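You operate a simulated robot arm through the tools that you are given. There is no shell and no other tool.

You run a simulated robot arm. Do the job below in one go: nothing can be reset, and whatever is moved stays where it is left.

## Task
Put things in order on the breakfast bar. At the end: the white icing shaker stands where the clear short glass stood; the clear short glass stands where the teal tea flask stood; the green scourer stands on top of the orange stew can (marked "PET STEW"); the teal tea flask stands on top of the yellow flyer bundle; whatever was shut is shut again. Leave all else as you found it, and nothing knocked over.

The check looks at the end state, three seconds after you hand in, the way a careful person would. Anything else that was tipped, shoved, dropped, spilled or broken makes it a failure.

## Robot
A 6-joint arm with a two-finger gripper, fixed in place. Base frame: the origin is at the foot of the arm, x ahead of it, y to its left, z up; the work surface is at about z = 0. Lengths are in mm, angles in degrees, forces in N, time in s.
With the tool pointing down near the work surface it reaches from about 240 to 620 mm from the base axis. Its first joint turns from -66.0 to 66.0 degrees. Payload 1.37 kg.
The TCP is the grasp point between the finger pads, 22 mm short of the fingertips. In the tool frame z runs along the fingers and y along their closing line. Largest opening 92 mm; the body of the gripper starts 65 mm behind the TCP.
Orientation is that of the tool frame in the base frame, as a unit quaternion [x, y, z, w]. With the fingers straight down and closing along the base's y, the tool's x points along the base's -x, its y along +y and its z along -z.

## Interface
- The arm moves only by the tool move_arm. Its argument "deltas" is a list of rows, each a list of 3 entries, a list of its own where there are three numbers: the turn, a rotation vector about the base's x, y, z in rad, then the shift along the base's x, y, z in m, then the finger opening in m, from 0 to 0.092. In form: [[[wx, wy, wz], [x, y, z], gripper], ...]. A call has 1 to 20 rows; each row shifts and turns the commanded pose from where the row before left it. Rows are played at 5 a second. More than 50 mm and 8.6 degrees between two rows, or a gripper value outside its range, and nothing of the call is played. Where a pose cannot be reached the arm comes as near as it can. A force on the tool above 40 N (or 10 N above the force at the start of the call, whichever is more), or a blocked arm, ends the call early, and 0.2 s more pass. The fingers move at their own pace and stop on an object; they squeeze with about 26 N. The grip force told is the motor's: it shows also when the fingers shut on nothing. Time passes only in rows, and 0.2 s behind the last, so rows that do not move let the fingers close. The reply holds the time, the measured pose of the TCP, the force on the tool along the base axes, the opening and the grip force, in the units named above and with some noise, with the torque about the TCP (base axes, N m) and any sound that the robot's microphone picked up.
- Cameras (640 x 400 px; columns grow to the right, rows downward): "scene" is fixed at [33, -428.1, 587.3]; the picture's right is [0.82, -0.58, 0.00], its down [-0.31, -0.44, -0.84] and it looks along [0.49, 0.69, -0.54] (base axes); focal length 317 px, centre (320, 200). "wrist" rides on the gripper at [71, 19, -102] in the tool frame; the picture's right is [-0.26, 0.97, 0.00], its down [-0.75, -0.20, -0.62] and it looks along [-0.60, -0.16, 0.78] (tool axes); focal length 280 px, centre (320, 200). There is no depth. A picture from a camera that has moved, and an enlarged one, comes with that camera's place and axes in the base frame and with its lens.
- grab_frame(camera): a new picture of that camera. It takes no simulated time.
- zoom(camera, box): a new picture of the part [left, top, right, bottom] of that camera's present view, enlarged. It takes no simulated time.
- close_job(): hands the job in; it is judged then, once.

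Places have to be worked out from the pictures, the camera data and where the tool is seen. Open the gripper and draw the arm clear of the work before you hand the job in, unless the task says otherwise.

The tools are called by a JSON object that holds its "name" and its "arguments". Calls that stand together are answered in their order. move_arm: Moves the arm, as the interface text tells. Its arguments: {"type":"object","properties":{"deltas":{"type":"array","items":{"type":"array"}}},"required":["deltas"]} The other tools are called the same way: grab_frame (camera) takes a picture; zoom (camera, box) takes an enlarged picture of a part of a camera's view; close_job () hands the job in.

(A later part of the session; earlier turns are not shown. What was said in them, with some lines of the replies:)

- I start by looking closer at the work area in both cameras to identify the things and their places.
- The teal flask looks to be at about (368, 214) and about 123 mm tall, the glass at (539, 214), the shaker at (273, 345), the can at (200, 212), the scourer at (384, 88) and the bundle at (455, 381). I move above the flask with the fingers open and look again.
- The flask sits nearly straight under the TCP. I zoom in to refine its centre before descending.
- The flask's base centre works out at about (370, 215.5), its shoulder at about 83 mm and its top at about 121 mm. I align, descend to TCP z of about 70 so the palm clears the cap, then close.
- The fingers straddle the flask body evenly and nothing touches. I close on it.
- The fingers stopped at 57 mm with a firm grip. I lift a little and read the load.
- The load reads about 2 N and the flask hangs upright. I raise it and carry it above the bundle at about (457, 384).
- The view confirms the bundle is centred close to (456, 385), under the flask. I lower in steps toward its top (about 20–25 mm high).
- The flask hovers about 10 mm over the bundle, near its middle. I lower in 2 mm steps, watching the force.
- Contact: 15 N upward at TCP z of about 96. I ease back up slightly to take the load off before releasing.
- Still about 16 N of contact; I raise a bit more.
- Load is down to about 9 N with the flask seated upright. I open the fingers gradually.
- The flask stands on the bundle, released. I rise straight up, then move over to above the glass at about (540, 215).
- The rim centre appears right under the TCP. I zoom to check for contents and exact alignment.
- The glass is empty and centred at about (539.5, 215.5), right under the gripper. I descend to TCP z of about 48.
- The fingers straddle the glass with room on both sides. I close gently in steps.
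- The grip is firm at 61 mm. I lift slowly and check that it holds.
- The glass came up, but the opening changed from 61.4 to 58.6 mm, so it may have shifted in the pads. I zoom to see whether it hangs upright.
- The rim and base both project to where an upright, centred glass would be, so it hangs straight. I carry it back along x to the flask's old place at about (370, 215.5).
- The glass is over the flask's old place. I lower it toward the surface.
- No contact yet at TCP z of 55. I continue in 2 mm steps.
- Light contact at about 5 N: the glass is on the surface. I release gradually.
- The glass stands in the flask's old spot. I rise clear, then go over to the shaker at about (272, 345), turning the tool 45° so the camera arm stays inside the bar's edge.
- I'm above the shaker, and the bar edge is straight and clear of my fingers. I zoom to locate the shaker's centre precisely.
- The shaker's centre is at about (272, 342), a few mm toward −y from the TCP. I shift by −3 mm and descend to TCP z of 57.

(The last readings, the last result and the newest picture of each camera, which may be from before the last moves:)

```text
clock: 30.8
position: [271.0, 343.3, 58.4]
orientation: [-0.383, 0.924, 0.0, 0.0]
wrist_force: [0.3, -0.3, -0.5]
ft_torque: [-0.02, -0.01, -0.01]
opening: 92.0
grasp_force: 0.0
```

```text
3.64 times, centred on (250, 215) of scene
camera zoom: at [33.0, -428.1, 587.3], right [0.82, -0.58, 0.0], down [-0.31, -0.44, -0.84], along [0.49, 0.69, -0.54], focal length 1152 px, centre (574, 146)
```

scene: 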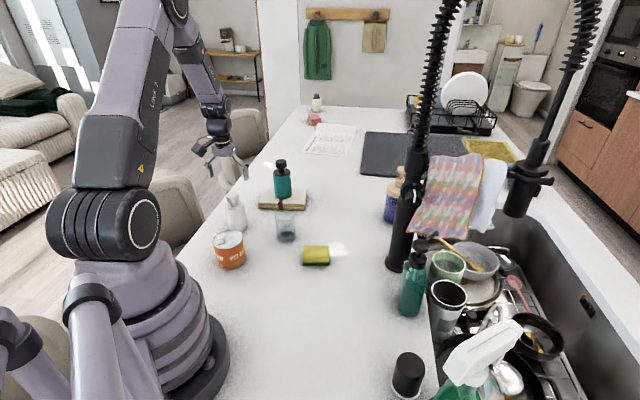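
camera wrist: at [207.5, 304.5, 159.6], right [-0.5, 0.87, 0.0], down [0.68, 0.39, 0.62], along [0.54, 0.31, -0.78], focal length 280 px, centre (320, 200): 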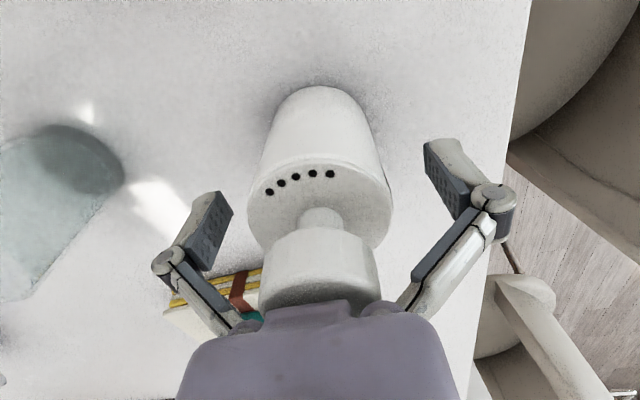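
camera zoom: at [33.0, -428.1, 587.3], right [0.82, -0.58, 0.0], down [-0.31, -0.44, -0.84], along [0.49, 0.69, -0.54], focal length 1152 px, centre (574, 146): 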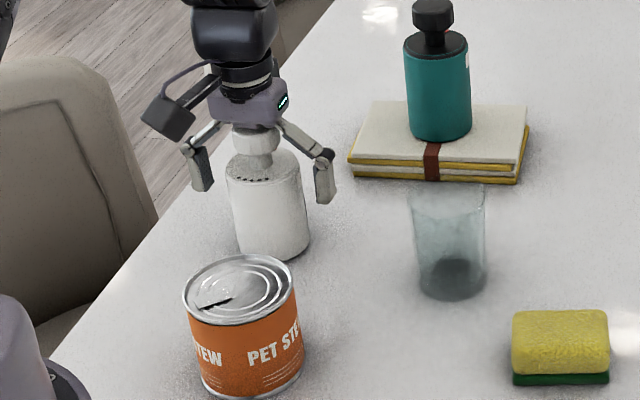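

The shaker is centred between the fingers, with the cap clear below the palm. I close on its body.

{"name": "move_arm", "arguments": {"deltas": [[[0, 0, 0], [0, 0, 0], 0.076], [[0, 0, 0], [0, 0, 0], 0.066], [[0, 0, 0], [0, 0, 0], 0.06], [[0, 0, 0], [0, 0, 0], 0.054], [[0, 0, 0], [0, 0, 0], 0.048], [[0, 0, 0], [0, 0, 0], 0.042], [[0, 0, 0], [0, 0, 0], 0.042]]}}

{"name": "zoom", "arguments": {"camera": "scene", "box": [190, 160, 310, 270]}}

```text
clock: 32.4
position: [271.2, 342.3, 59.0]
orientation: [-0.383, 0.924, -0.001, 0.0]
wrist_force: [-2.4, -1.3, 9.1]
ft_torque: [-0.11, -0.13, -0.03]
opening: 57.2
grasp_force: 25.9
```

```text
3.64 times, centred on (250, 215) of scene
camera zoom: at [33.0, -428.1, 587.2], right [0.82, -0.58, 0.0], down [-0.31, -0.44, -0.84], along [0.49, 0.69, -0.54], focal length 1152 px, centre (574, 146)
```

zoom: 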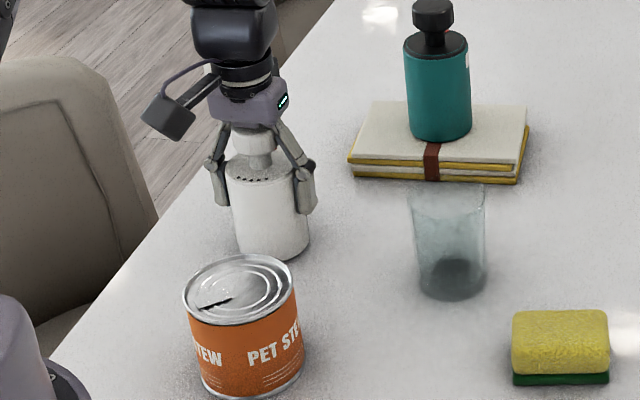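

The grip is firm at 57 mm. I lift straight up and check.

{"name": "move_arm", "arguments": {"deltas": [[[0, 0, 0], [0, 0, 0.004], 0.042], [[0, 0, 0], [0, 0, 0.01], 0.042], [[0, 0, 0], [0, 0, 0.015], 0.042], [[0, 0, 0], [0, 0, 0.018], 0.042], [[0, 0, 0], [0, 0, 0.018], 0.042], [[0, 0, 0], [0, 0, 0.018], 0.042], [[0, 0, 0], [0, 0, 0.014], 0.042], [[0, 0, 0], [0, 0, 0.008], 0.042], [[0, 0, 0], [0, 0, 0], 0.042]]}}

{"name": "grab_frame", "arguments": {"camera": "wrist"}}

{"name": "grab_frame", "arguments": {"camera": "scene"}}

```text
clock: 34.4
position: [270.2, 344.0, 162.3]
orientation: [-0.383, 0.924, 0.001, 0.0]
wrist_force: [0.2, 0.8, -0.7]
ft_torque: [-0.03, 0.0, -0.02]
opening: 57.0
grasp_force: 26.3
```

```text
taken
camera wrist: at [207.9, 306.3, 264.1], right [-0.5, 0.87, 0.0], down [0.68, 0.39, 0.62], along [0.54, 0.31, -0.78], focal length 280 px, centre (320, 200)
```

wrist: 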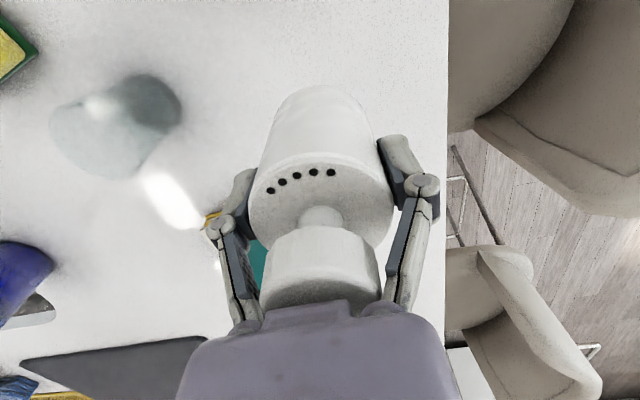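

```text
taken
```

scene: 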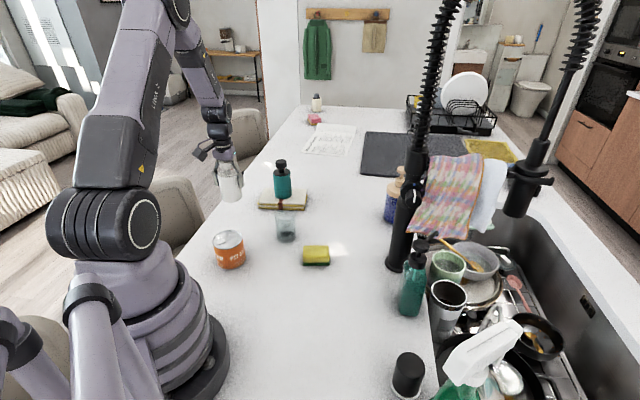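

The shaker hangs upright with its bottom at about 105 mm, above the glass's height. I carry it over to the glass's old place at (539.5, 215.5).

{"name": "move_arm", "arguments": {"deltas": [[[0, 0, 0], [0.00535, -0.00253, 0], 0.042], [[0, 0, 0], [0.01204, -0.00569, 0], 0.042], [[0, 0, 0], [0.01739, -0.00822, 0], 0.042], [[0, 0, 0], [0.02006, -0.00949, 0], 0.042], [[0, 0, 0], [0.02006, -0.00949, 0], 0.042], [[0, 0, 0], [0.02006, -0.00949, 0], 0.042], [[0, 0, 0], [0.02006, -0.00949, 0], 0.042], [[0, 0, 0], [0.02006, -0.00949, 0], 0.042], [[0, 0, 0], [0.02006, -0.00949, 0], 0.042], [[0, 0, 0], [0.02006, -0.00949, 0], 0.042], [[0, 0, 0], [0.02006, -0.00949, 0], 0.042], [[0, 0, 0], [0.02006, -0.00949, 0], 0.042], [[0, 0, 0], [0.02006, -0.00949, 0], 0.042], [[0, 0, 0], [0.01605, -0.00759, 0], 0.042], [[0, 0, 0], [0.00936, -0.00443, 0], 0.042], [[0, 0, 0], [0.00669, -0.00316, 0], 0.042], [[0, 0, 0], [0, 0, 0], 0.042]]}}

{"name": "grab_frame", "arguments": {"camera": "wrist"}}

{"name": "grab_frame", "arguments": {"camera": "scene"}}

```text
clock: 38.0
position: [539.9, 214.9, 161.6]
orientation: [-0.383, 0.924, 0.0, -0.001]
wrist_force: [-0.3, -0.5, -2.0]
ft_torque: [0.0, 0.02, 0.01]
opening: 57.2
grasp_force: 26.2
```

```text
taken
camera wrist: at [477.0, 178.3, 263.5], right [-0.5, 0.87, 0.0], down [0.68, 0.39, 0.62], along [0.54, 0.31, -0.78], focal length 280 px, centre (320, 200)
```

wrist: 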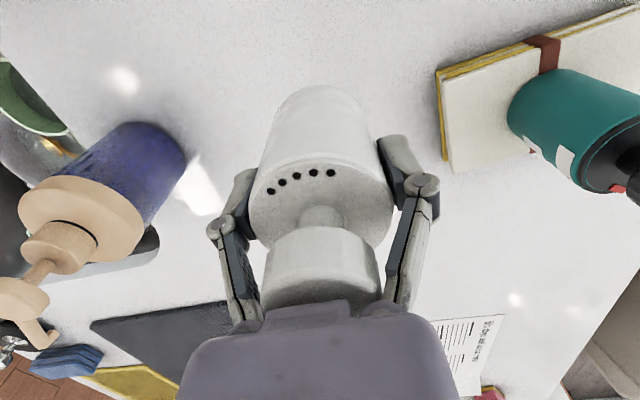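

```text
taken
```

scene: 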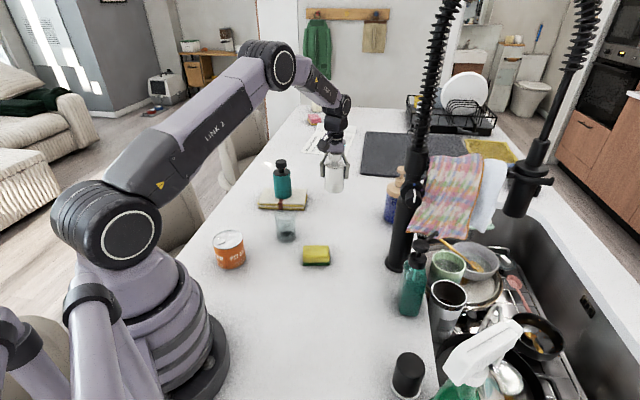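

The shaker is above the glass's old spot. I lower to a few mm above the surface.

{"name": "move_arm", "arguments": {"deltas": [[[0, 0, 0], [0, 0, -0.01], 0.042], [[0, 0, 0], [0, 0, -0.018], 0.042], [[0, 0, 0], [0, 0, -0.018], 0.042], [[0, 0, 0], [0, 0, -0.018], 0.042], [[0, 0, 0], [0, 0, -0.016], 0.042], [[0, 0, 0], [0, 0, -0.01], 0.042], [[0, 0, 0], [0, 0, -0.005], 0.042], [[0, 0, 0], [0, 0, -0.003], 0.042], [[0, 0, 0], [0, 0, 0], 0.042]]}}

{"name": "zoom", "arguments": {"camera": "scene", "box": [290, 150, 390, 230]}}

```text
clock: 40.0
position: [538.3, 218.1, 63.4]
orientation: [-0.384, 0.923, 0.001, 0.001]
wrist_force: [-0.2, 0.8, -1.1]
ft_torque: [0.02, -0.01, 0.03]
opening: 56.9
grasp_force: 25.9
```

```text
5.00 times, centred on (340, 190) of scene
camera zoom: at [33.0, -428.1, 587.3], right [0.82, -0.58, 0.0], down [-0.31, -0.44, -0.84], along [0.49, 0.69, -0.54], focal length 1584 px, centre (220, 250)
```

zoom: 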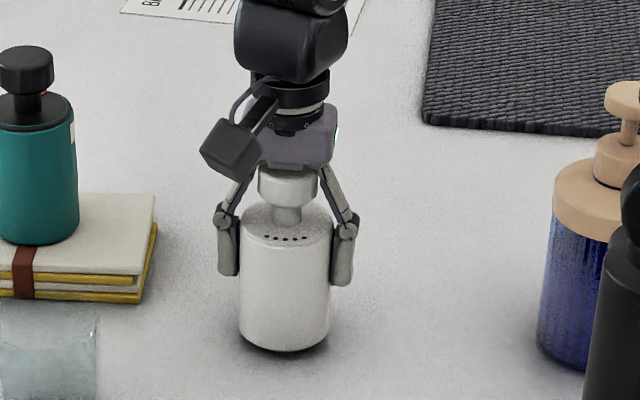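

It hovers a few mm above, aligned with the old glass spot. I lower in small steps to contact.

{"name": "move_arm", "arguments": {"deltas": [[[0, 0, 0], [0, 0, -0.002], 0.042], [[0, 0, 0], [0, 0, -0.002], 0.042], [[0, 0, 0], [0, 0, 0], 0.042]]}}

```text
clock: 40.8
position: [540.0, 216.6, 59.3]
orientation: [-0.384, 0.923, 0.0, 0.0]
wrist_force: [-1.3, -0.6, -1.6]
ft_torque: [-0.02, 0.02, 0.0]
opening: 57.0
grasp_force: 26.0
```

No contact yet; I go down another couple of mm.

{"name": "move_arm", "arguments": {"deltas": [[[0, 0, 0], [0, 0, -0.0015], 0.042], [[0, 0, 0], [0, 0, -0.0015], 0.042], [[0, 0, 0], [0, 0, 0], 0.042]]}}

```text
clock: 41.6
position: [538.9, 216.9, 57.3]
orientation: [-0.383, 0.924, 0.0, 0.001]
wrist_force: [-5.6, -0.7, 14.4]
ft_torque: [0.15, 0.07, 0.03]
opening: 57.0
grasp_force: 26.2
```

Contact at about 14 N. I back off 1 mm and release gradually.

{"name": "move_arm", "arguments": {"deltas": [[[0, 0, 0], [0, 0, 0.001], 0.042], [[0, 0, 0], [0, 0, 0], 0.042], [[0, 0, 0], [0, 0, 0], 0.058], [[0, 0, 0], [0, 0, 0], 0.06], [[0, 0, 0], [0, 0, 0], 0.064], [[0, 0, 0], [0, 0, 0], 0.072], [[0, 0, 0], [0, 0, 0], 0.082], [[0, 0, 0], [0, 0, 0], 0.092], [[0, 0, 0], [0, 0, 0], 0.092]]}}

{"name": "grab_frame", "arguments": {"camera": "wrist"}}

{"name": "zoom", "arguments": {"camera": "scene", "box": [290, 150, 390, 230]}}

```text
clock: 43.6
position: [538.2, 216.6, 58.3]
orientation: [-0.384, 0.923, 0.001, 0.001]
wrist_force: [-0.1, 0.0, 0.2]
ft_torque: [-0.02, -0.01, -0.04]
opening: 92.0
grasp_force: 0.1
```

```text
taken
camera wrist: at [475.9, 179.1, 159.7], right [-0.5, 0.87, 0.0], down [0.68, 0.39, 0.62], along [0.54, 0.31, -0.78], focal length 280 px, centre (320, 200)
```

wrist: 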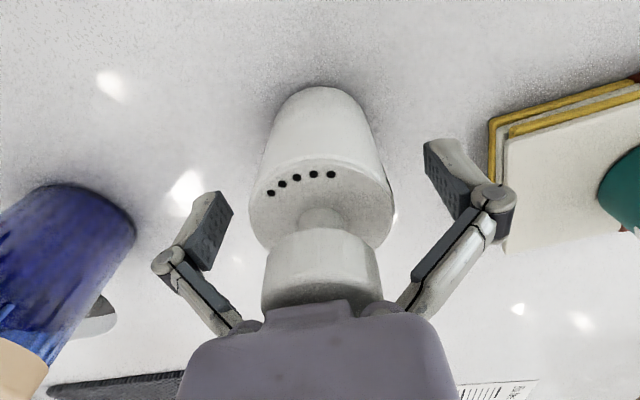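

```text
5.00 times, centred on (340, 190) of scene
camera zoom: at [33.0, -428.1, 587.3], right [0.82, -0.58, 0.0], down [-0.31, -0.44, -0.84], along [0.49, 0.69, -0.54], focal length 1584 px, centre (220, 250)
```

zoom: 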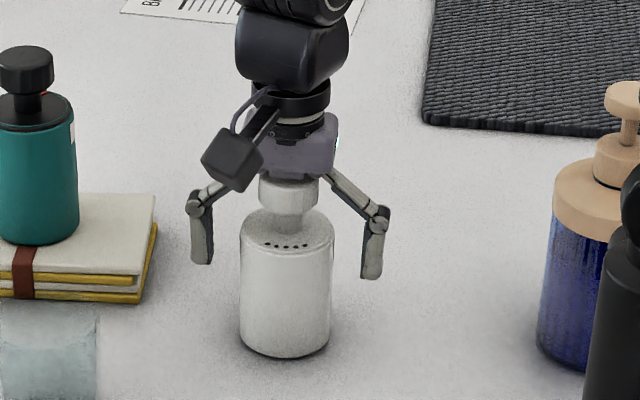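

The shaker stands in the glass's old place. I rise clear, then move above the scourer at about (384, 88) while turning the tool −80° so the fingers close across its short side.

{"name": "move_arm", "arguments": {"deltas": [[[0, 0, 0], [0, 0, 0.01], 0.092], [[0, 0, 0], [0, 0, 0.02], 0.092], [[0, 0, 0], [0, 0, 0.025], 0.092], [[0, 0, 0], [0, 0, 0.025], 0.092], [[0, 0, 0], [0, 0, 0.025], 0.092], [[0, 0, 0], [0, 0, 0.015], 0.092], [[0, 0, -0.1275], [-0.0141, -0.0116, 0], 0.092], [[0, 0, -0.1275], [-0.0141, -0.0116, 0], 0.092], [[0, 0, -0.1275], [-0.0141, -0.0116, 0], 0.092], [[0, 0, -0.1275], [-0.0141, -0.0116, 0], 0.092], [[0, 0, -0.1275], [-0.0141, -0.0116, 0], 0.092], [[0, 0, -0.1275], [-0.0141, -0.0116, 0], 0.092], [[0, 0, -0.1275], [-0.0141, -0.0116, 0], 0.092], [[0, 0, -0.1275], [-0.0141, -0.0116, 0], 0.092], [[0, 0, -0.1275], [-0.0141, -0.0116, 0], 0.092], [[0, 0, -0.1275], [-0.0141, -0.0116, 0], 0.092], [[0, 0, -0.1275], [-0.0145, -0.0115, 0], 0.092], [[0, 0, 0], [0, 0, 0], 0.092]]}}

{"name": "grab_frame", "arguments": {"camera": "wrist"}}

{"name": "grab_frame", "arguments": {"camera": "scene"}}

```text
clock: 47.4
position: [385.3, 89.0, 177.7]
orientation: [0.305, 0.952, -0.001, -0.001]
wrist_force: [-0.1, -0.5, -0.3]
ft_torque: [-0.04, 0.02, -0.04]
opening: 91.8
grasp_force: 0.1
```

```text
taken
camera wrist: at [338.6, 145.1, 280.2], right [0.77, 0.63, 0.0], down [0.49, -0.6, 0.63], along [0.4, -0.48, -0.78], focal length 280 px, centre (320, 200)
```

wrist: 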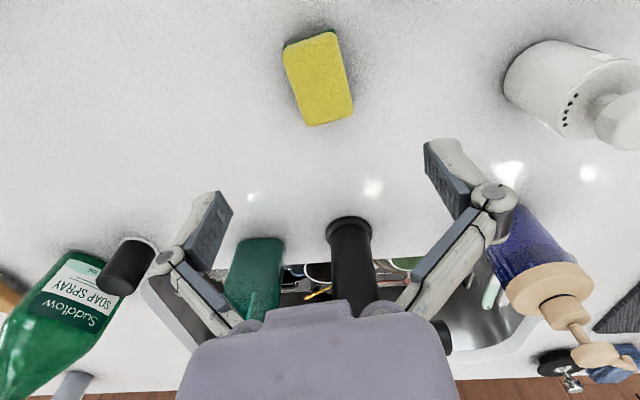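

```text
taken
```

scene: 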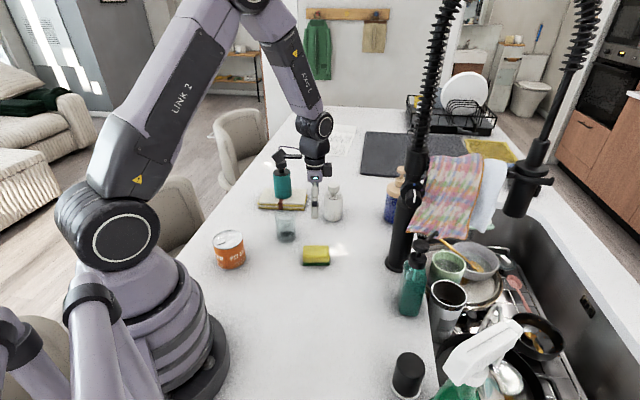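

Zooming on the scourer to get its exact centre and turn.

{"name": "zoom", "arguments": {"camera": "wrist", "box": [260, 15, 380, 140]}}

{"name": "zoom", "arguments": {"camera": "scene", "box": [280, 225, 360, 280]}}

```text
3.20 times, centred on (320, 78) of wrist
camera zoom: at [338.6, 145.1, 280.2], right [0.77, 0.63, 0.0], down [0.49, -0.6, 0.63], along [0.4, -0.48, -0.78], focal length 897 px, centre (320, 592)
```

zoom: 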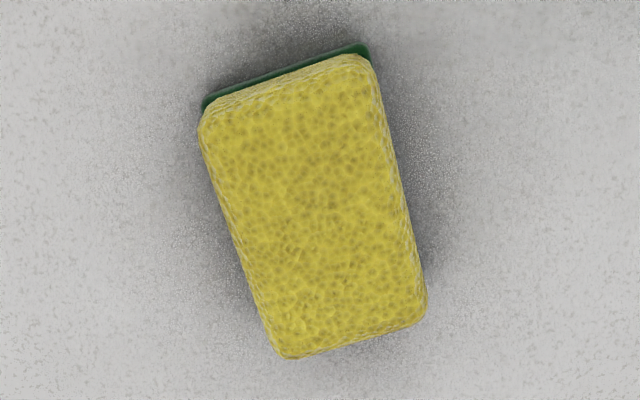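

```text
7.27 times, centred on (320, 252) of scene
camera zoom: at [33.0, -428.1, 587.3], right [0.82, -0.58, 0.0], down [-0.31, -0.44, -0.84], along [0.49, 0.69, -0.54], focal length 2304 px, centre (320, -182)
```

zoom: 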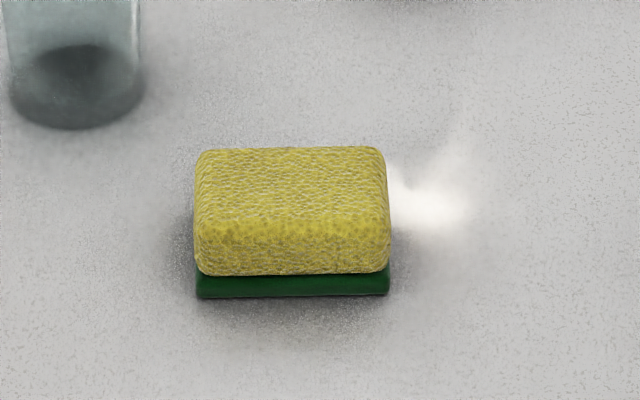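

The scourer is centred at about (383–386, 90), its long side at −36°, and the fingers' closing line matches its short side. I shift slightly and descend to TCP z of about 27.

{"name": "move_arm", "arguments": {"deltas": [[[0, 0, 0], [-0.002, 0.002, -0.02], 0.092], [[0, 0, 0], [0, 0, -0.025], 0.092], [[0, 0, 0], [0, 0, -0.025], 0.092], [[0, 0, 0], [0, 0, -0.025], 0.092], [[0, 0, 0], [0, 0, -0.025], 0.092], [[0, 0, 0], [0, 0, -0.018], 0.092], [[0, 0, 0], [0, 0, -0.009], 0.092], [[0, 0, 0], [0, 0, -0.004], 0.092], [[0, 0, 0], [0, 0, 0], 0.092]]}}

{"name": "grab_frame", "arguments": {"camera": "wrist"}}

{"name": "zoom", "arguments": {"camera": "scene", "box": [260, 200, 360, 280]}}

```text
clock: 49.4
position: [382.2, 90.3, 27.4]
orientation: [0.303, 0.953, 0.001, 0.0]
wrist_force: [0.3, 0.9, 0.2]
ft_torque: [0.0, 0.02, 0.01]
opening: 91.9
grasp_force: 0.1
```

```text
taken
camera wrist: at [335.7, 146.0, 128.7], right [0.77, 0.64, 0.0], down [0.5, -0.6, 0.63], along [0.4, -0.48, -0.78], focal length 280 px, centre (320, 200)
```

wrist: 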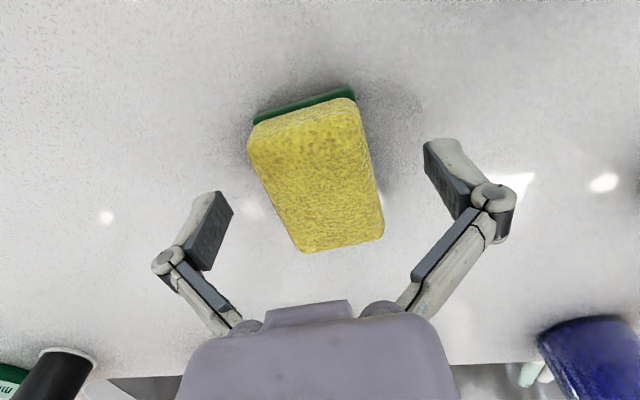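

```text
5.00 times, centred on (310, 240) of scene
camera zoom: at [33.0, -428.1, 587.3], right [0.82, -0.58, 0.0], down [-0.31, -0.44, -0.84], along [0.49, 0.69, -0.54], focal length 1584 px, centre (370, 0)
```

zoom: 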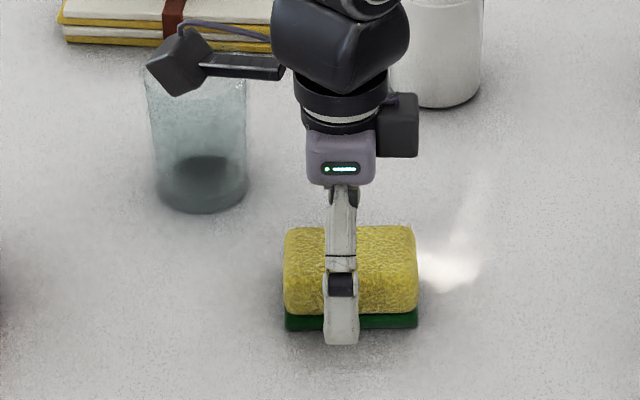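

The scourer sits centred between the fingers. I close on it.

{"name": "move_arm", "arguments": {"deltas": [[[0, 0, 0], [0, 0, 0], 0.074], [[0, 0, 0], [0, 0, 0], 0.06], [[0, 0, 0], [0, 0, 0], 0.05], [[0, 0, 0], [0, 0, 0], 0.043], [[0, 0, 0], [0, 0, 0], 0.037], [[0, 0, 0], [0, 0, 0], 0.03], [[0, 0, 0], [0, 0, 0], 0.03]]}}

{"name": "grab_frame", "arguments": {"camera": "wrist"}}

```text
clock: 51.0
position: [381.7, 88.9, 27.4]
orientation: [0.304, 0.953, 0.0, 0.0]
wrist_force: [-2.1, -0.2, 7.3]
ft_torque: [0.0, 0.04, 0.04]
opening: 47.0
grasp_force: 26.0
```

```text
taken
camera wrist: at [335.8, 146.1, 128.9], right [0.77, 0.64, 0.0], down [0.5, -0.6, 0.63], along [0.4, -0.48, -0.78], focal length 280 px, centre (320, 200)
```

wrist: 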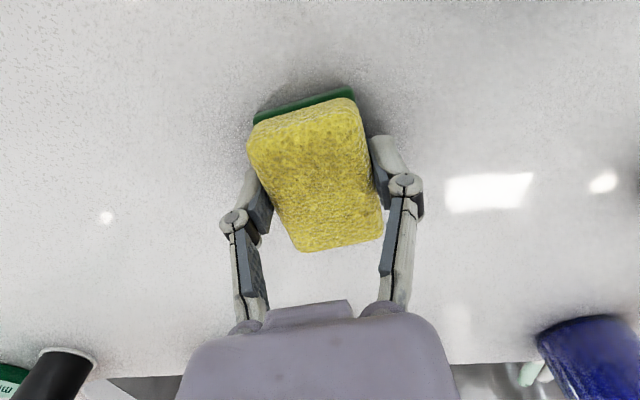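

The scourer is gripped at 47 mm. I lift it straight up and check.

{"name": "move_arm", "arguments": {"deltas": [[[0, 0, 0], [0, 0, 0.006], 0.03], [[0, 0, 0], [0, 0, 0.014], 0.03], [[0, 0, 0], [0, 0, 0.02], 0.03], [[0, 0, 0], [0, 0, 0.02], 0.03], [[0, 0, 0], [0, 0, 0.02], 0.03], [[0, 0, 0], [0, 0, 0.02], 0.03], [[0, 0, 0], [0, 0, 0.014], 0.03], [[0, 0, 0], [0, 0, 0.006], 0.03], [[0, 0, 0], [0, 0, 0], 0.03]]}}

{"name": "grab_frame", "arguments": {"camera": "wrist"}}

{"name": "zoom", "arguments": {"camera": "scene", "box": [260, 150, 400, 280]}}

```text
clock: 53.0
position: [380.4, 93.0, 147.7]
orientation: [0.304, 0.953, 0.0, 0.0]
wrist_force: [0.0, 0.1, 0.3]
ft_torque: [0.0, -0.02, 0.02]
opening: 46.6
grasp_force: 25.8
```

```text
taken
camera wrist: at [335.0, 147.9, 249.9], right [0.77, 0.64, 0.0], down [0.5, -0.6, 0.62], along [0.4, -0.48, -0.78], focal length 280 px, centre (320, 200)
```

wrist: 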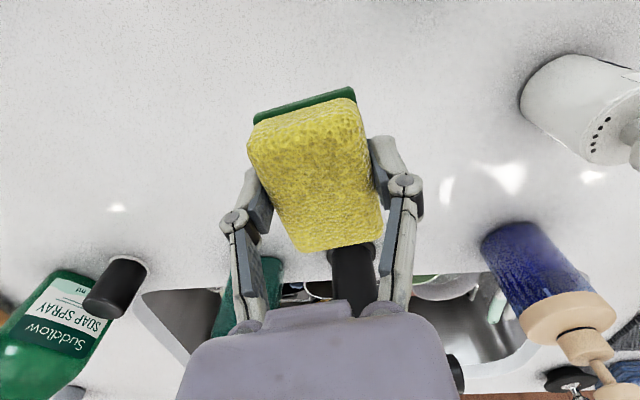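

```text
3.08 times, centred on (330, 215) of scene
camera zoom: at [33.0, -428.1, 587.3], right [0.82, -0.58, 0.0], down [-0.31, -0.44, -0.84], along [0.49, 0.69, -0.54], focal length 975 px, centre (289, 154)
```

zoom: 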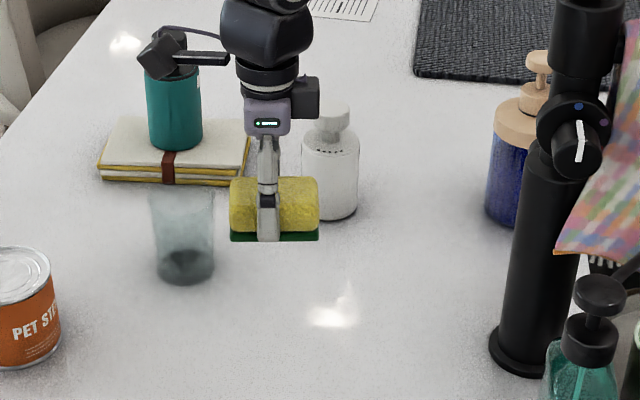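

The scourer hangs level, centred on the TCP. I carry it to above the can at about (200, 211), turning the tool back to its original heading on the way.

{"name": "move_arm", "arguments": {"deltas": [[[0, 0, 0], [-0.00546, 0.00363, 0], 0.03], [[0, 0, 0.06], [-0.01092, 0.00726, 0], 0.03], [[0, 0, 0.077], [-0.01638, 0.01089, 0], 0.03], [[0, 0, 0.077], [-0.01911, 0.0127, 0], 0.03], [[0, 0, 0.077], [-0.01911, 0.0127, 0], 0.03], [[0, 0, 0.077], [-0.01911, 0.0127, 0], 0.03], [[0, 0, 0.077], [-0.01911, 0.0127, 0], 0.03], [[0, 0, 0.077], [-0.01911, 0.0127, 0], 0.03], [[0, 0, 0.077], [-0.01911, 0.0127, 0], 0.03], [[0, 0, 0.017], [-0.01638, 0.01089, 0], 0.03], [[0, 0, 0], [-0.01092, 0.00726, 0], 0.03], [[0, 0, 0], [-0.00728, 0.00484, 0], 0.03], [[0, 0, 0], [0, 0, 0], 0.03]]}}

{"name": "grab_frame", "arguments": {"camera": "wrist"}}

{"name": "grab_frame", "arguments": {"camera": "scene"}}

{"name": "zoom", "arguments": {"camera": "scene", "box": [190, 190, 290, 280]}}

```text
clock: 55.8
position: [200.2, 212.9, 145.4]
orientation: [0.001, 1.0, 0.0, 0.001]
wrist_force: [-0.1, 0.2, -0.6]
ft_torque: [0.01, 0.01, -0.01]
opening: 46.5
grasp_force: 26.1
```

```text
taken
camera wrist: at [129.4, 230.9, 248.5], right [0.26, 0.96, 0.0], down [0.75, -0.21, 0.62], along [0.6, -0.16, -0.78], focal length 280 px, centre (320, 200)
```

wrist: 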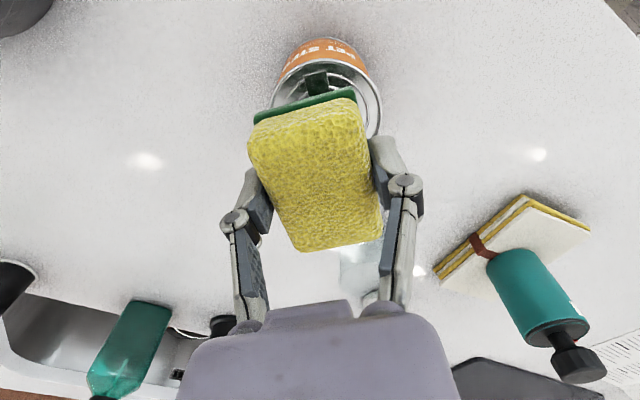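

```text
taken
```

scene: 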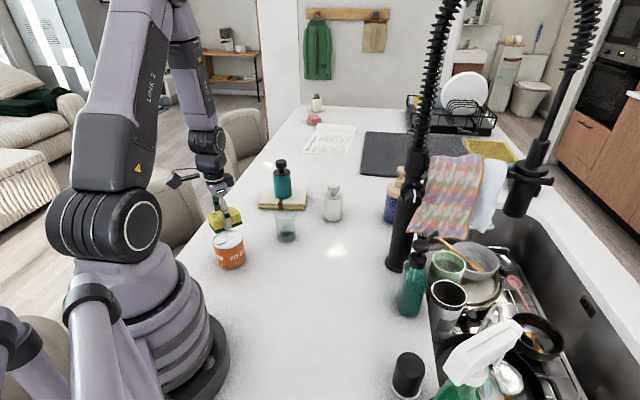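

```text
4.44 times, centred on (240, 235) of scene
camera zoom: at [33.0, -428.1, 587.3], right [0.82, -0.58, 0.0], down [-0.31, -0.44, -0.84], along [0.49, 0.69, -0.54], focal length 1408 px, centre (676, 44)
```

zoom: 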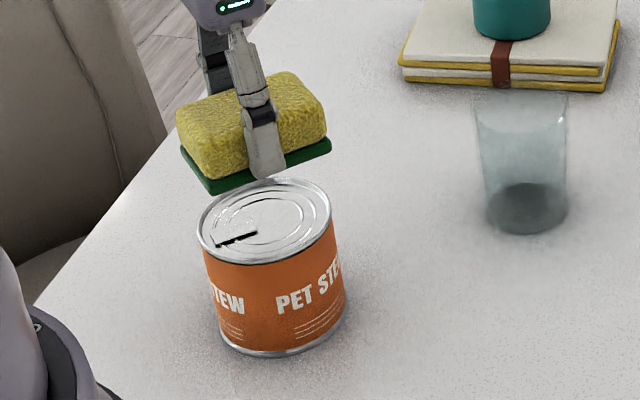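

The scourer is above the can. I zoom to check the can's rim against the TCP line before lowering.

{"name": "zoom", "arguments": {"camera": "wrist", "box": [240, 20, 420, 150]}}

```text
3.08 times, centred on (330, 85) of wrist
camera zoom: at [129.4, 230.9, 248.5], right [0.26, 0.96, 0.0], down [0.75, -0.21, 0.62], along [0.6, -0.16, -0.78], focal length 863 px, centre (289, 554)
```

zoom: 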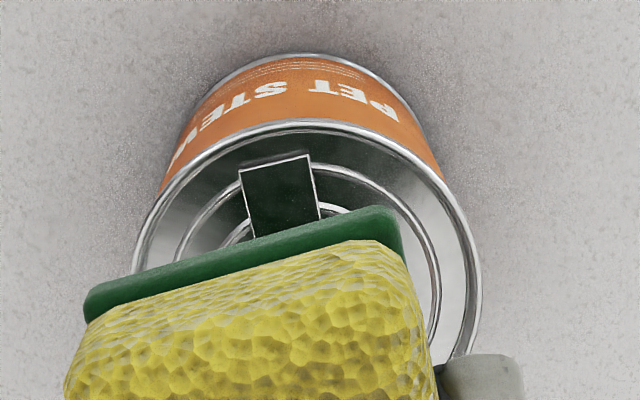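

There is a dark rectangle on the can's lid, maybe a pull tab. I look closer from both cameras before putting anything on it.

{"name": "zoom", "arguments": {"camera": "scene", "box": [210, 225, 250, 250]}}

{"name": "zoom", "arguments": {"camera": "wrist", "box": [265, 30, 390, 110]}}

```text
16.00 times, centred on (230, 238) of scene
camera zoom: at [33.0, -428.1, 587.3], right [0.82, -0.58, 0.0], down [-0.31, -0.44, -0.84], along [0.49, 0.69, -0.54], focal length 5068 px, centre (1760, -400)
```

zoom: 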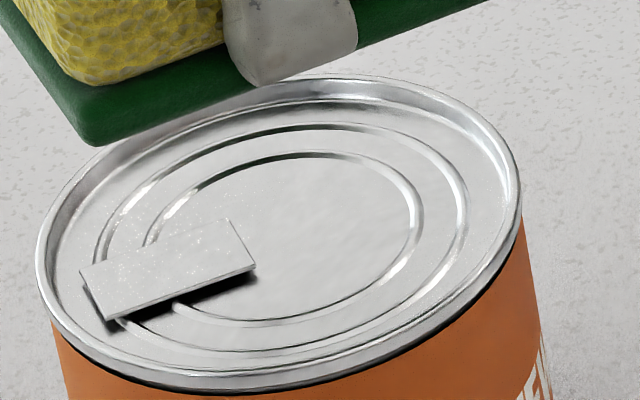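

```text
5.00 times, centred on (328, 70) of wrist
camera zoom: at [129.4, 230.9, 248.5], right [0.26, 0.96, 0.0], down [0.75, -0.21, 0.62], along [0.6, -0.16, -0.78], focal length 1402 px, centre (282, 850)
```

zoom: 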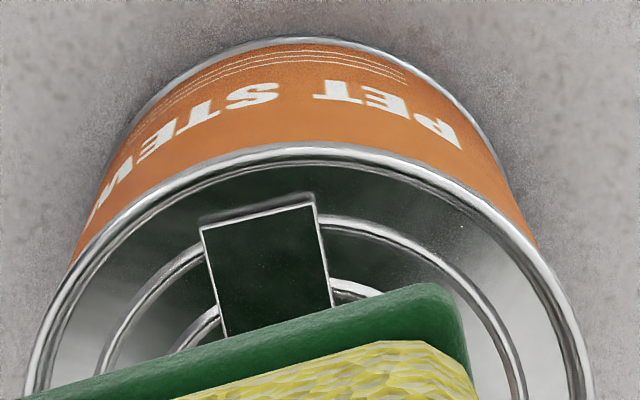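

It's a flat pull tab just above the recessed lid, about level with the rim, so the scourer can rest there. The can's centre is about (+1, +2) mm off the TCP; I correct and lower to just above contact.

{"name": "move_arm", "arguments": {"deltas": [[[0, 0, 0], [0.001, 0.002, -0.008], 0.03], [[0, 0, 0], [0, 0, -0.012], 0.03], [[0, 0, 0], [0, 0, -0.01], 0.03], [[0, 0, 0], [0, 0, -0.006], 0.03], [[0, 0, 0], [0, 0, -0.003], 0.03], [[0, 0, 0], [0, 0, 0], 0.03]]}}

{"name": "zoom", "arguments": {"camera": "scene", "box": [190, 190, 270, 280]}}

{"name": "grab_frame", "arguments": {"camera": "wrist"}}

```text
clock: 57.2
position: [199.8, 213.9, 109.3]
orientation: [0.002, 1.0, -0.001, 0.0]
wrist_force: [0.4, 0.0, -0.2]
ft_torque: [0.05, -0.01, -0.01]
opening: 46.7
grasp_force: 26.2
```

```text
4.44 times, centred on (230, 235) of scene
camera zoom: at [33.0, -428.1, 587.3], right [0.82, -0.58, 0.0], down [-0.31, -0.44, -0.84], along [0.49, 0.69, -0.54], focal length 1408 px, centre (720, 44)
```

zoom: 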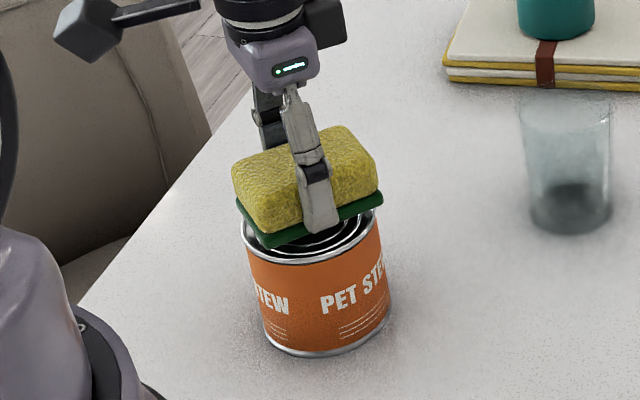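

```text
taken
camera wrist: at [129.1, 232.8, 210.4], right [0.26, 0.96, 0.0], down [0.75, -0.21, 0.63], along [0.6, -0.16, -0.78], focal length 280 px, centre (320, 200)
```

wrist: 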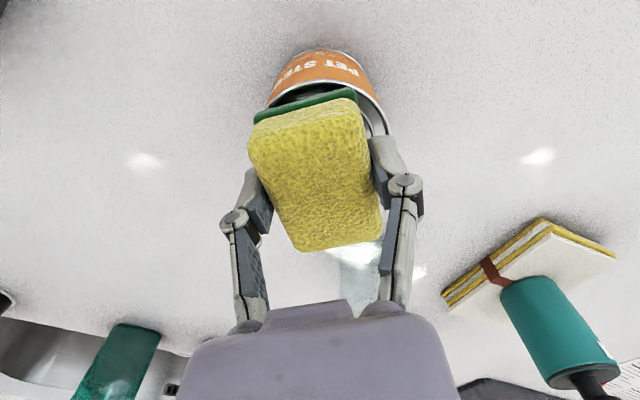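

I zoom once more to check centring on the rim.

{"name": "zoom", "arguments": {"camera": "wrist", "box": [240, 30, 420, 150]}}

{"name": "zoom", "arguments": {"camera": "scene", "box": [205, 205, 265, 250]}}

```text
3.33 times, centred on (330, 90) of wrist
camera zoom: at [129.1, 232.8, 210.4], right [0.26, 0.96, 0.0], down [0.75, -0.21, 0.63], along [0.6, -0.16, -0.78], focal length 935 px, centre (287, 567)
```

zoom: 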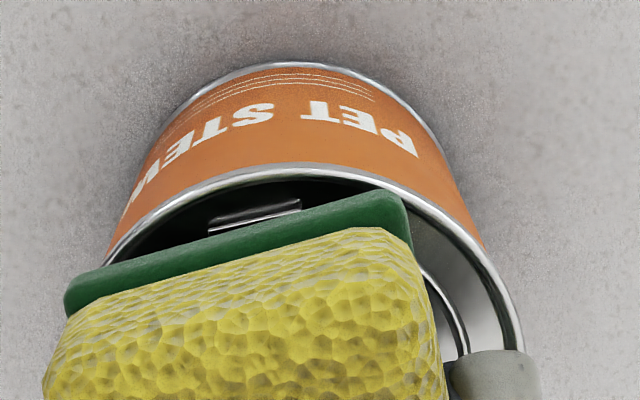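

```text
8.89 times, centred on (235, 228) of scene
camera zoom: at [33.0, -428.1, 587.3], right [0.82, -0.58, 0.0], down [-0.31, -0.44, -0.84], along [0.49, 0.69, -0.54], focal length 2816 px, centre (1076, -44)
```

zoom: 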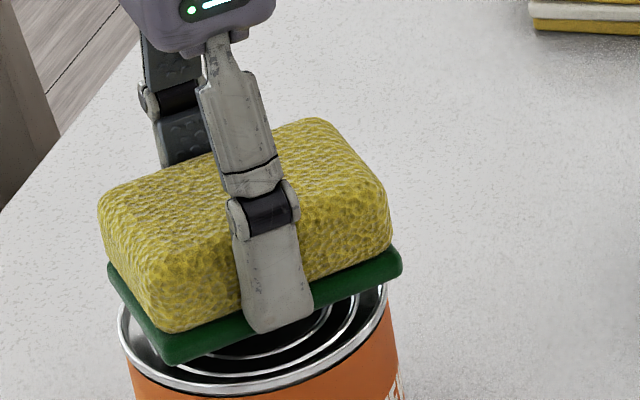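

Both views put the scourer within about 2 mm of the can's centre, so I keep it and lower in small steps.

{"name": "move_arm", "arguments": {"deltas": [[[0, 0, 0], [0, 0, -0.003], 0.03], [[0, 0, 0], [0, 0, -0.002], 0.03], [[0, 0, 0], [0, 0, -0.002], 0.03], [[0, 0, 0], [0, 0, 0], 0.03]]}}

```text
clock: 58.2
position: [199.5, 214.2, 101.6]
orientation: [0.001, 1.0, 0.001, 0.001]
wrist_force: [-2.1, -0.7, 19.9]
ft_torque: [-0.05, 0.25, 0.01]
opening: 47.0
grasp_force: 26.1
```

Contact at about 20 N with TCP z of 101.6. I back off a bit and re-read.

{"name": "move_arm", "arguments": {"deltas": [[[0, 0, 0], [0, 0, 0.001], 0.03], [[0, 0, 0], [0, 0, 0], 0.03]]}}

{"name": "zoom", "arguments": {"camera": "scene", "box": [205, 205, 265, 250]}}

```text
clock: 58.8
position: [200.2, 214.3, 101.6]
orientation: [0.001, 1.0, 0.0, 0.0]
wrist_force: [0.7, 0.4, 0.8]
ft_torque: [0.04, -0.03, -0.02]
opening: 46.6
grasp_force: 26.4
```

```text
8.89 times, centred on (235, 228) of scene
camera zoom: at [33.0, -428.1, 587.3], right [0.82, -0.58, 0.0], down [-0.31, -0.44, -0.84], along [0.49, 0.69, -0.54], focal length 2816 px, centre (1076, -44)
```

zoom: 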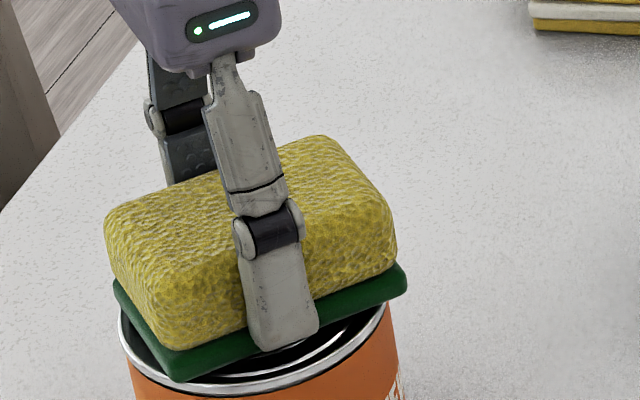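

Force is near zero. Both views agree the scourer sits about 4–5 mm too far along +x, so I lift slightly, shift back by 4.5 mm and set down again.

{"name": "move_arm", "arguments": {"deltas": [[[0, 0, 0], [0, 0, 0.003], 0.03], [[0, 0, 0], [0, 0, 0.003], 0.03], [[0, 0, 0], [-0.0025, 0, 0], 0.03], [[0, 0, 0], [-0.002, 0, 0], 0.03], [[0, 0, 0], [0, 0, 0], 0.03], [[0, 0, 0], [0, 0, -0.003], 0.03], [[0, 0, 0], [0, 0, -0.002], 0.03], [[0, 0, 0], [0, 0, -0.001], 0.03], [[0, 0, 0], [0, 0, 0], 0.03]]}}

{"name": "zoom", "arguments": {"camera": "scene", "box": [200, 205, 270, 275]}}

```text
clock: 60.8
position: [195.3, 214.4, 102.8]
orientation: [0.0, 1.0, 0.0, 0.0]
wrist_force: [-0.4, 0.2, -1.1]
ft_torque: [0.0, -0.01, -0.04]
opening: 46.5
grasp_force: 26.2
```

```text
5.71 times, centred on (235, 240) of scene
camera zoom: at [33.0, -428.1, 587.3], right [0.82, -0.58, 0.0], down [-0.31, -0.44, -0.84], along [0.49, 0.69, -0.54], focal length 1810 px, centre (806, -29)
```

zoom: 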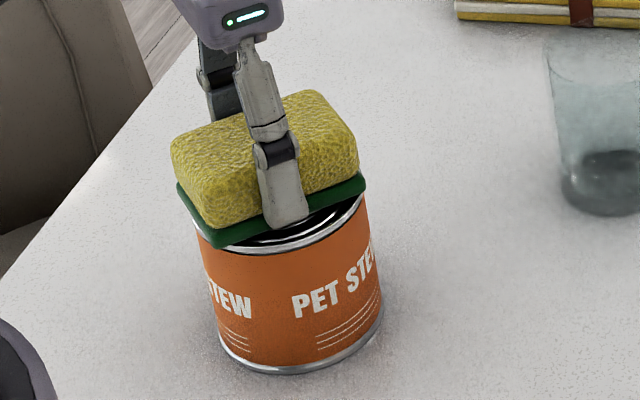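

It now sits centred over the rim. I lower 1 mm to contact.

{"name": "move_arm", "arguments": {"deltas": [[[0, 0, 0], [0, 0, -0.001], 0.03], [[0, 0, 0], [0, 0, 0], 0.03]]}}

```text
clock: 61.4
position: [195.3, 216.0, 101.8]
orientation: [0.0, 1.0, 0.0, 0.0]
wrist_force: [-2.0, -0.9, 16.4]
ft_torque: [0.06, 0.15, 0.03]
opening: 46.8
grasp_force: 25.3
```

Contact is made. I ease off 0.6 mm and open gradually.

{"name": "move_arm", "arguments": {"deltas": [[[0, 0, 0], [0, 0, 0.0006], 0.03], [[0, 0, 0], [0, 0, 0], 0.03], [[0, 0, 0], [0, 0, 0], 0.048], [[0, 0, 0], [0, 0, 0], 0.05], [[0, 0, 0], [0, 0, 0], 0.054], [[0, 0, 0], [0, 0, 0], 0.06], [[0, 0, 0], [0, 0, 0], 0.07], [[0, 0, 0], [0, 0, 0], 0.082], [[0, 0, 0], [0, 0, 0], 0.092], [[0, 0, 0], [0, 0, 0], 0.092]]}}

{"name": "zoom", "arguments": {"camera": "scene", "box": [200, 205, 270, 275]}}

{"name": "grab_frame", "arguments": {"camera": "wrist"}}

```text
clock: 63.6
position: [196.6, 214.9, 101.6]
orientation: [0.0, 1.0, 0.0, 0.0]
wrist_force: [0.3, -0.1, -0.4]
ft_torque: [-0.03, 0.0, 0.02]
opening: 91.9
grasp_force: 0.1
```

```text
5.71 times, centred on (235, 240) of scene
camera zoom: at [33.0, -428.1, 587.3], right [0.82, -0.58, 0.0], down [-0.31, -0.44, -0.84], along [0.49, 0.69, -0.54], focal length 1810 px, centre (806, -29)
```

zoom: 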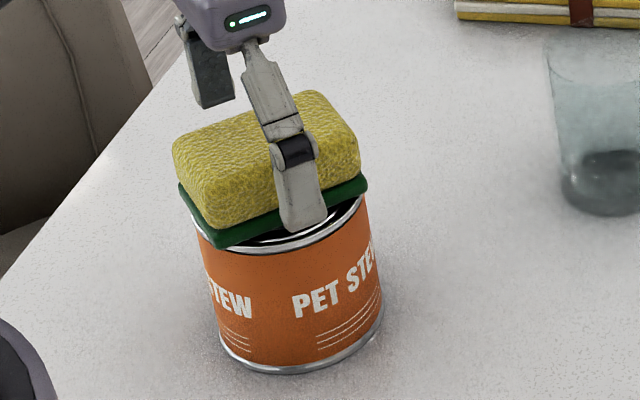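

```text
taken
camera wrist: at [125.8, 232.6, 203.4], right [0.26, 0.96, 0.0], down [0.75, -0.21, 0.63], along [0.6, -0.16, -0.78], focal length 280 px, centre (320, 200)
```

wrist: 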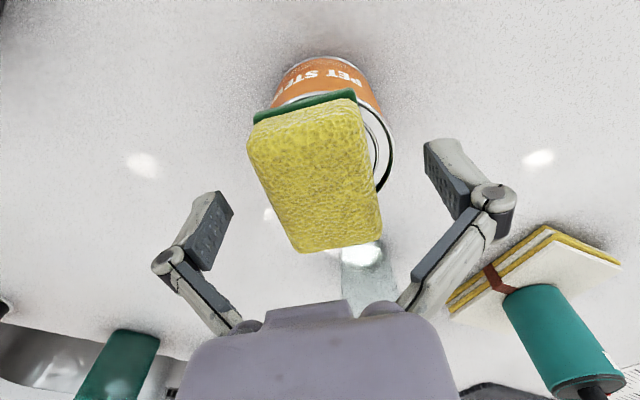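

The scourer stands on the can. I rise straight up and retreat to around the starting pose, then check everything.

{"name": "move_arm", "arguments": {"deltas": [[[0, 0, 0], [0, 0, 0.01], 0.092], [[0, 0, 0], [0, 0, 0.02], 0.092], [[0, 0, 0], [0, 0, 0.025], 0.092], [[0, 0, 0], [0, 0, 0.025], 0.092], [[0, 0, 0], [0, 0, 0.025], 0.092], [[0, 0, 0], [0, 0, 0.025], 0.092], [[0, 0, 0], [0, 0, 0.02], 0.092], [[0, 0, 0], [0.02, 0, 0], 0.092], [[0, 0, 0], [0.03, 0, 0], 0.092], [[0, 0, 0], [0.03, 0, 0], 0.092], [[0, 0, 0], [0.03, 0, 0], 0.092], [[0, 0, 0], [0.03, -0.002, 0], 0.092], [[0, 0, 0], [0.03, -0.002, 0], 0.092], [[0, 0, 0], [0.025, -0.003, 0], 0.092], [[0, 0, 0], [0.018, 0, 0], 0.092], [[0, 0, 0], [0, 0, 0], 0.092]]}}

{"name": "grab_frame", "arguments": {"camera": "scene"}}

{"name": "grab_frame", "arguments": {"camera": "wrist"}}

{"name": "zoom", "arguments": {"camera": "scene", "box": [190, 160, 370, 280]}}

```text
clock: 67.0
position: [408.3, 208.5, 250.8]
orientation: [0.001, 1.0, 0.0, 0.0]
wrist_force: [0.3, -0.4, 0.0]
ft_torque: [-0.01, 0.03, 0.01]
opening: 92.0
grasp_force: 0.2
```

```text
taken
```

scene: 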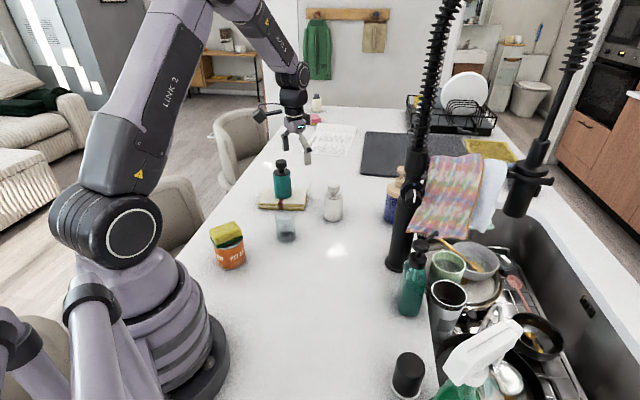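

```text
taken
camera wrist: at [338.6, 226.3, 352.4], right [0.26, 0.96, 0.0], down [0.75, -0.21, 0.63], along [0.6, -0.16, -0.78], focal length 280 px, centre (320, 200)
```

wrist: 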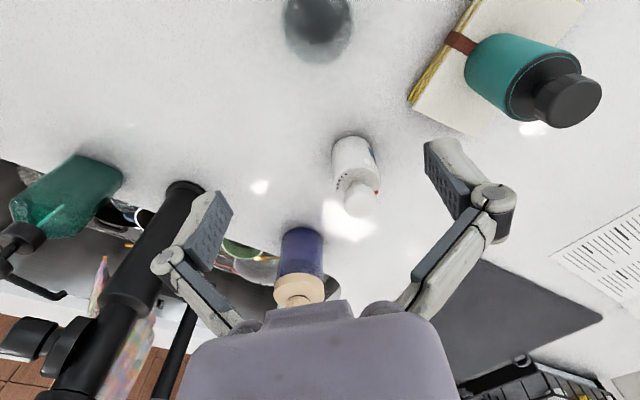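

```text
3.33 times, centred on (280, 220) of scene
camera zoom: at [33.0, -428.1, 587.3], right [0.82, -0.58, 0.0], down [-0.31, -0.44, -0.84], along [0.49, 0.69, -0.54], focal length 1056 px, centre (453, 133)
```

zoom: 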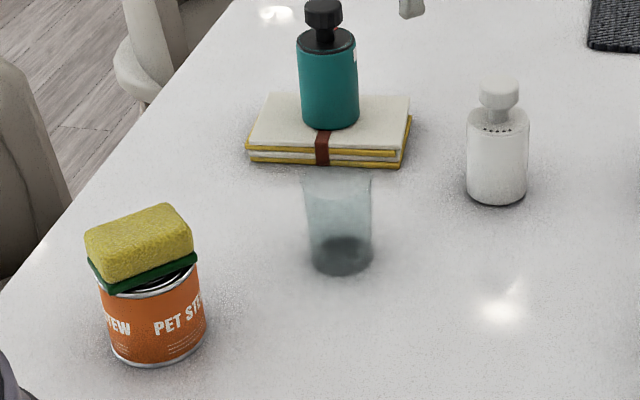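

The layout matches the goal. I zoom on each thing once more to check uprightness and closures.

{"name": "zoom", "arguments": {"camera": "wrist", "box": [270, 0, 470, 230]}}

{"name": "zoom", "arguments": {"camera": "wrist", "box": [400, 0, 620, 150]}}

{"name": "zoom", "arguments": {"camera": "scene", "box": [200, 210, 270, 275]}}

{"name": "zoom", "arguments": {"camera": "scene", "box": [250, 150, 360, 250]}}

```text
1.74 times, centred on (370, 115) of wrist
camera zoom: at [338.6, 226.3, 352.4], right [0.26, 0.96, 0.0], down [0.75, -0.21, 0.63], along [0.6, -0.16, -0.78], focal length 488 px, centre (233, 348)
```

zoom: 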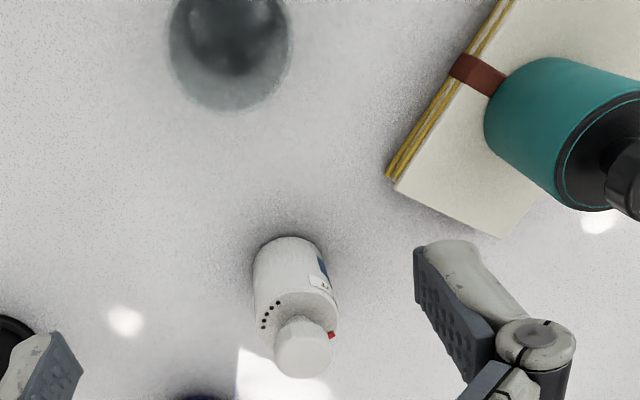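

```text
2.67 times, centred on (510, 75) of wrist
camera zoom: at [338.6, 226.3, 352.4], right [0.26, 0.96, 0.0], down [0.75, -0.21, 0.63], along [0.6, -0.16, -0.78], focal length 748 px, centre (-187, 533)
```

zoom: 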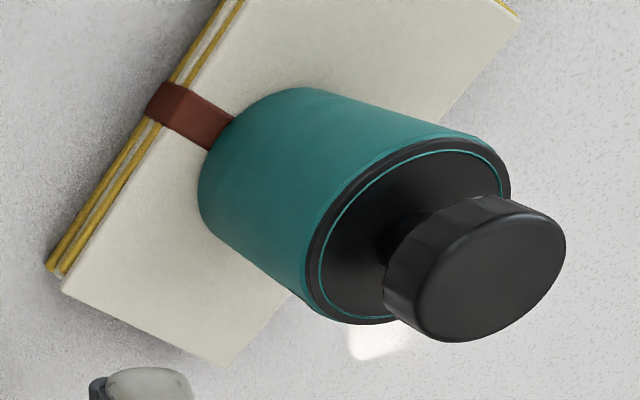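

```text
6.15 times, centred on (235, 242) of scene
camera zoom: at [33.0, -428.1, 587.3], right [0.82, -0.58, 0.0], down [-0.31, -0.44, -0.84], along [0.49, 0.69, -0.54], focal length 1949 px, centre (843, -62)
```

zoom: 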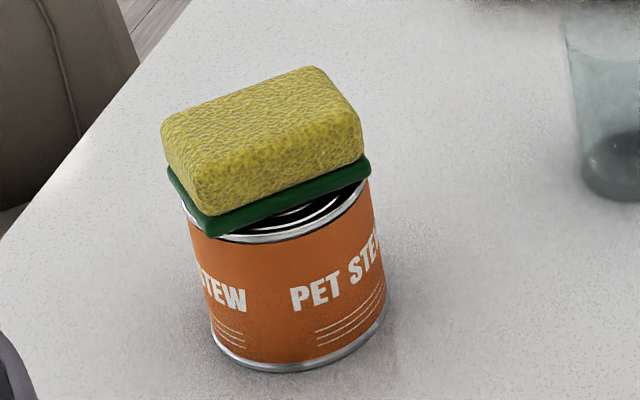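

```text
4.00 times, centred on (305, 200) of scene
camera zoom: at [33.0, -428.1, 587.3], right [0.82, -0.58, 0.0], down [-0.31, -0.44, -0.84], along [0.49, 0.69, -0.54], focal length 1267 px, centre (380, 200)
```

zoom: 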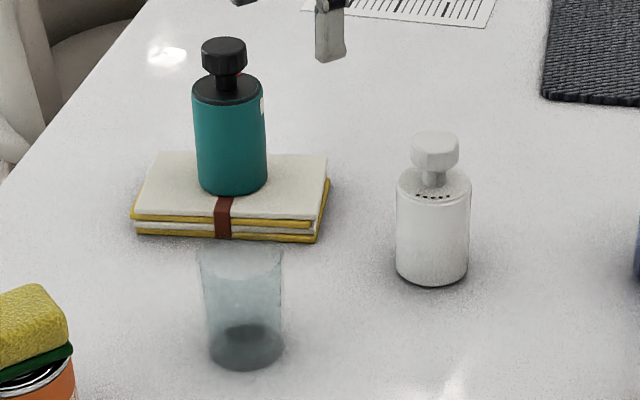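

All four things stand upright in their places: scourer on the can, flask on the bundle, glass in the flask's old spot, shaker in the glass's old spot. Nothing else has moved, the caps are still on, and the gripper is open and clear at the starting pose. I hand the job in.

{"name": "close_job", "arguments": {}}

```text
The job is handed in.
```

I put the four things in order on the breakfast bar and handed the job in. In the final pictures everything stood upright:

- **White icing shaker:** it stands where the clear short glass stood.
- **Clear short glass:** it stands where the teal tea flask stood.
- **Teal tea flask:** it stands in the middle of the yellow flyer bundle, across its band.
- **Green scourer:** it lies flat on the orange "PET STEW" can, on the rim and over the flat pull tab.

The glass and the shaker match the old spots to within about 2 mm, as far as the scene camera can show.

I opened nothing during the job, and the caps on the flask and the shaker are still on. The can, the bundle and everything else look unmoved in the last scene picture. The arm ended at its starting pose with the gripper open.
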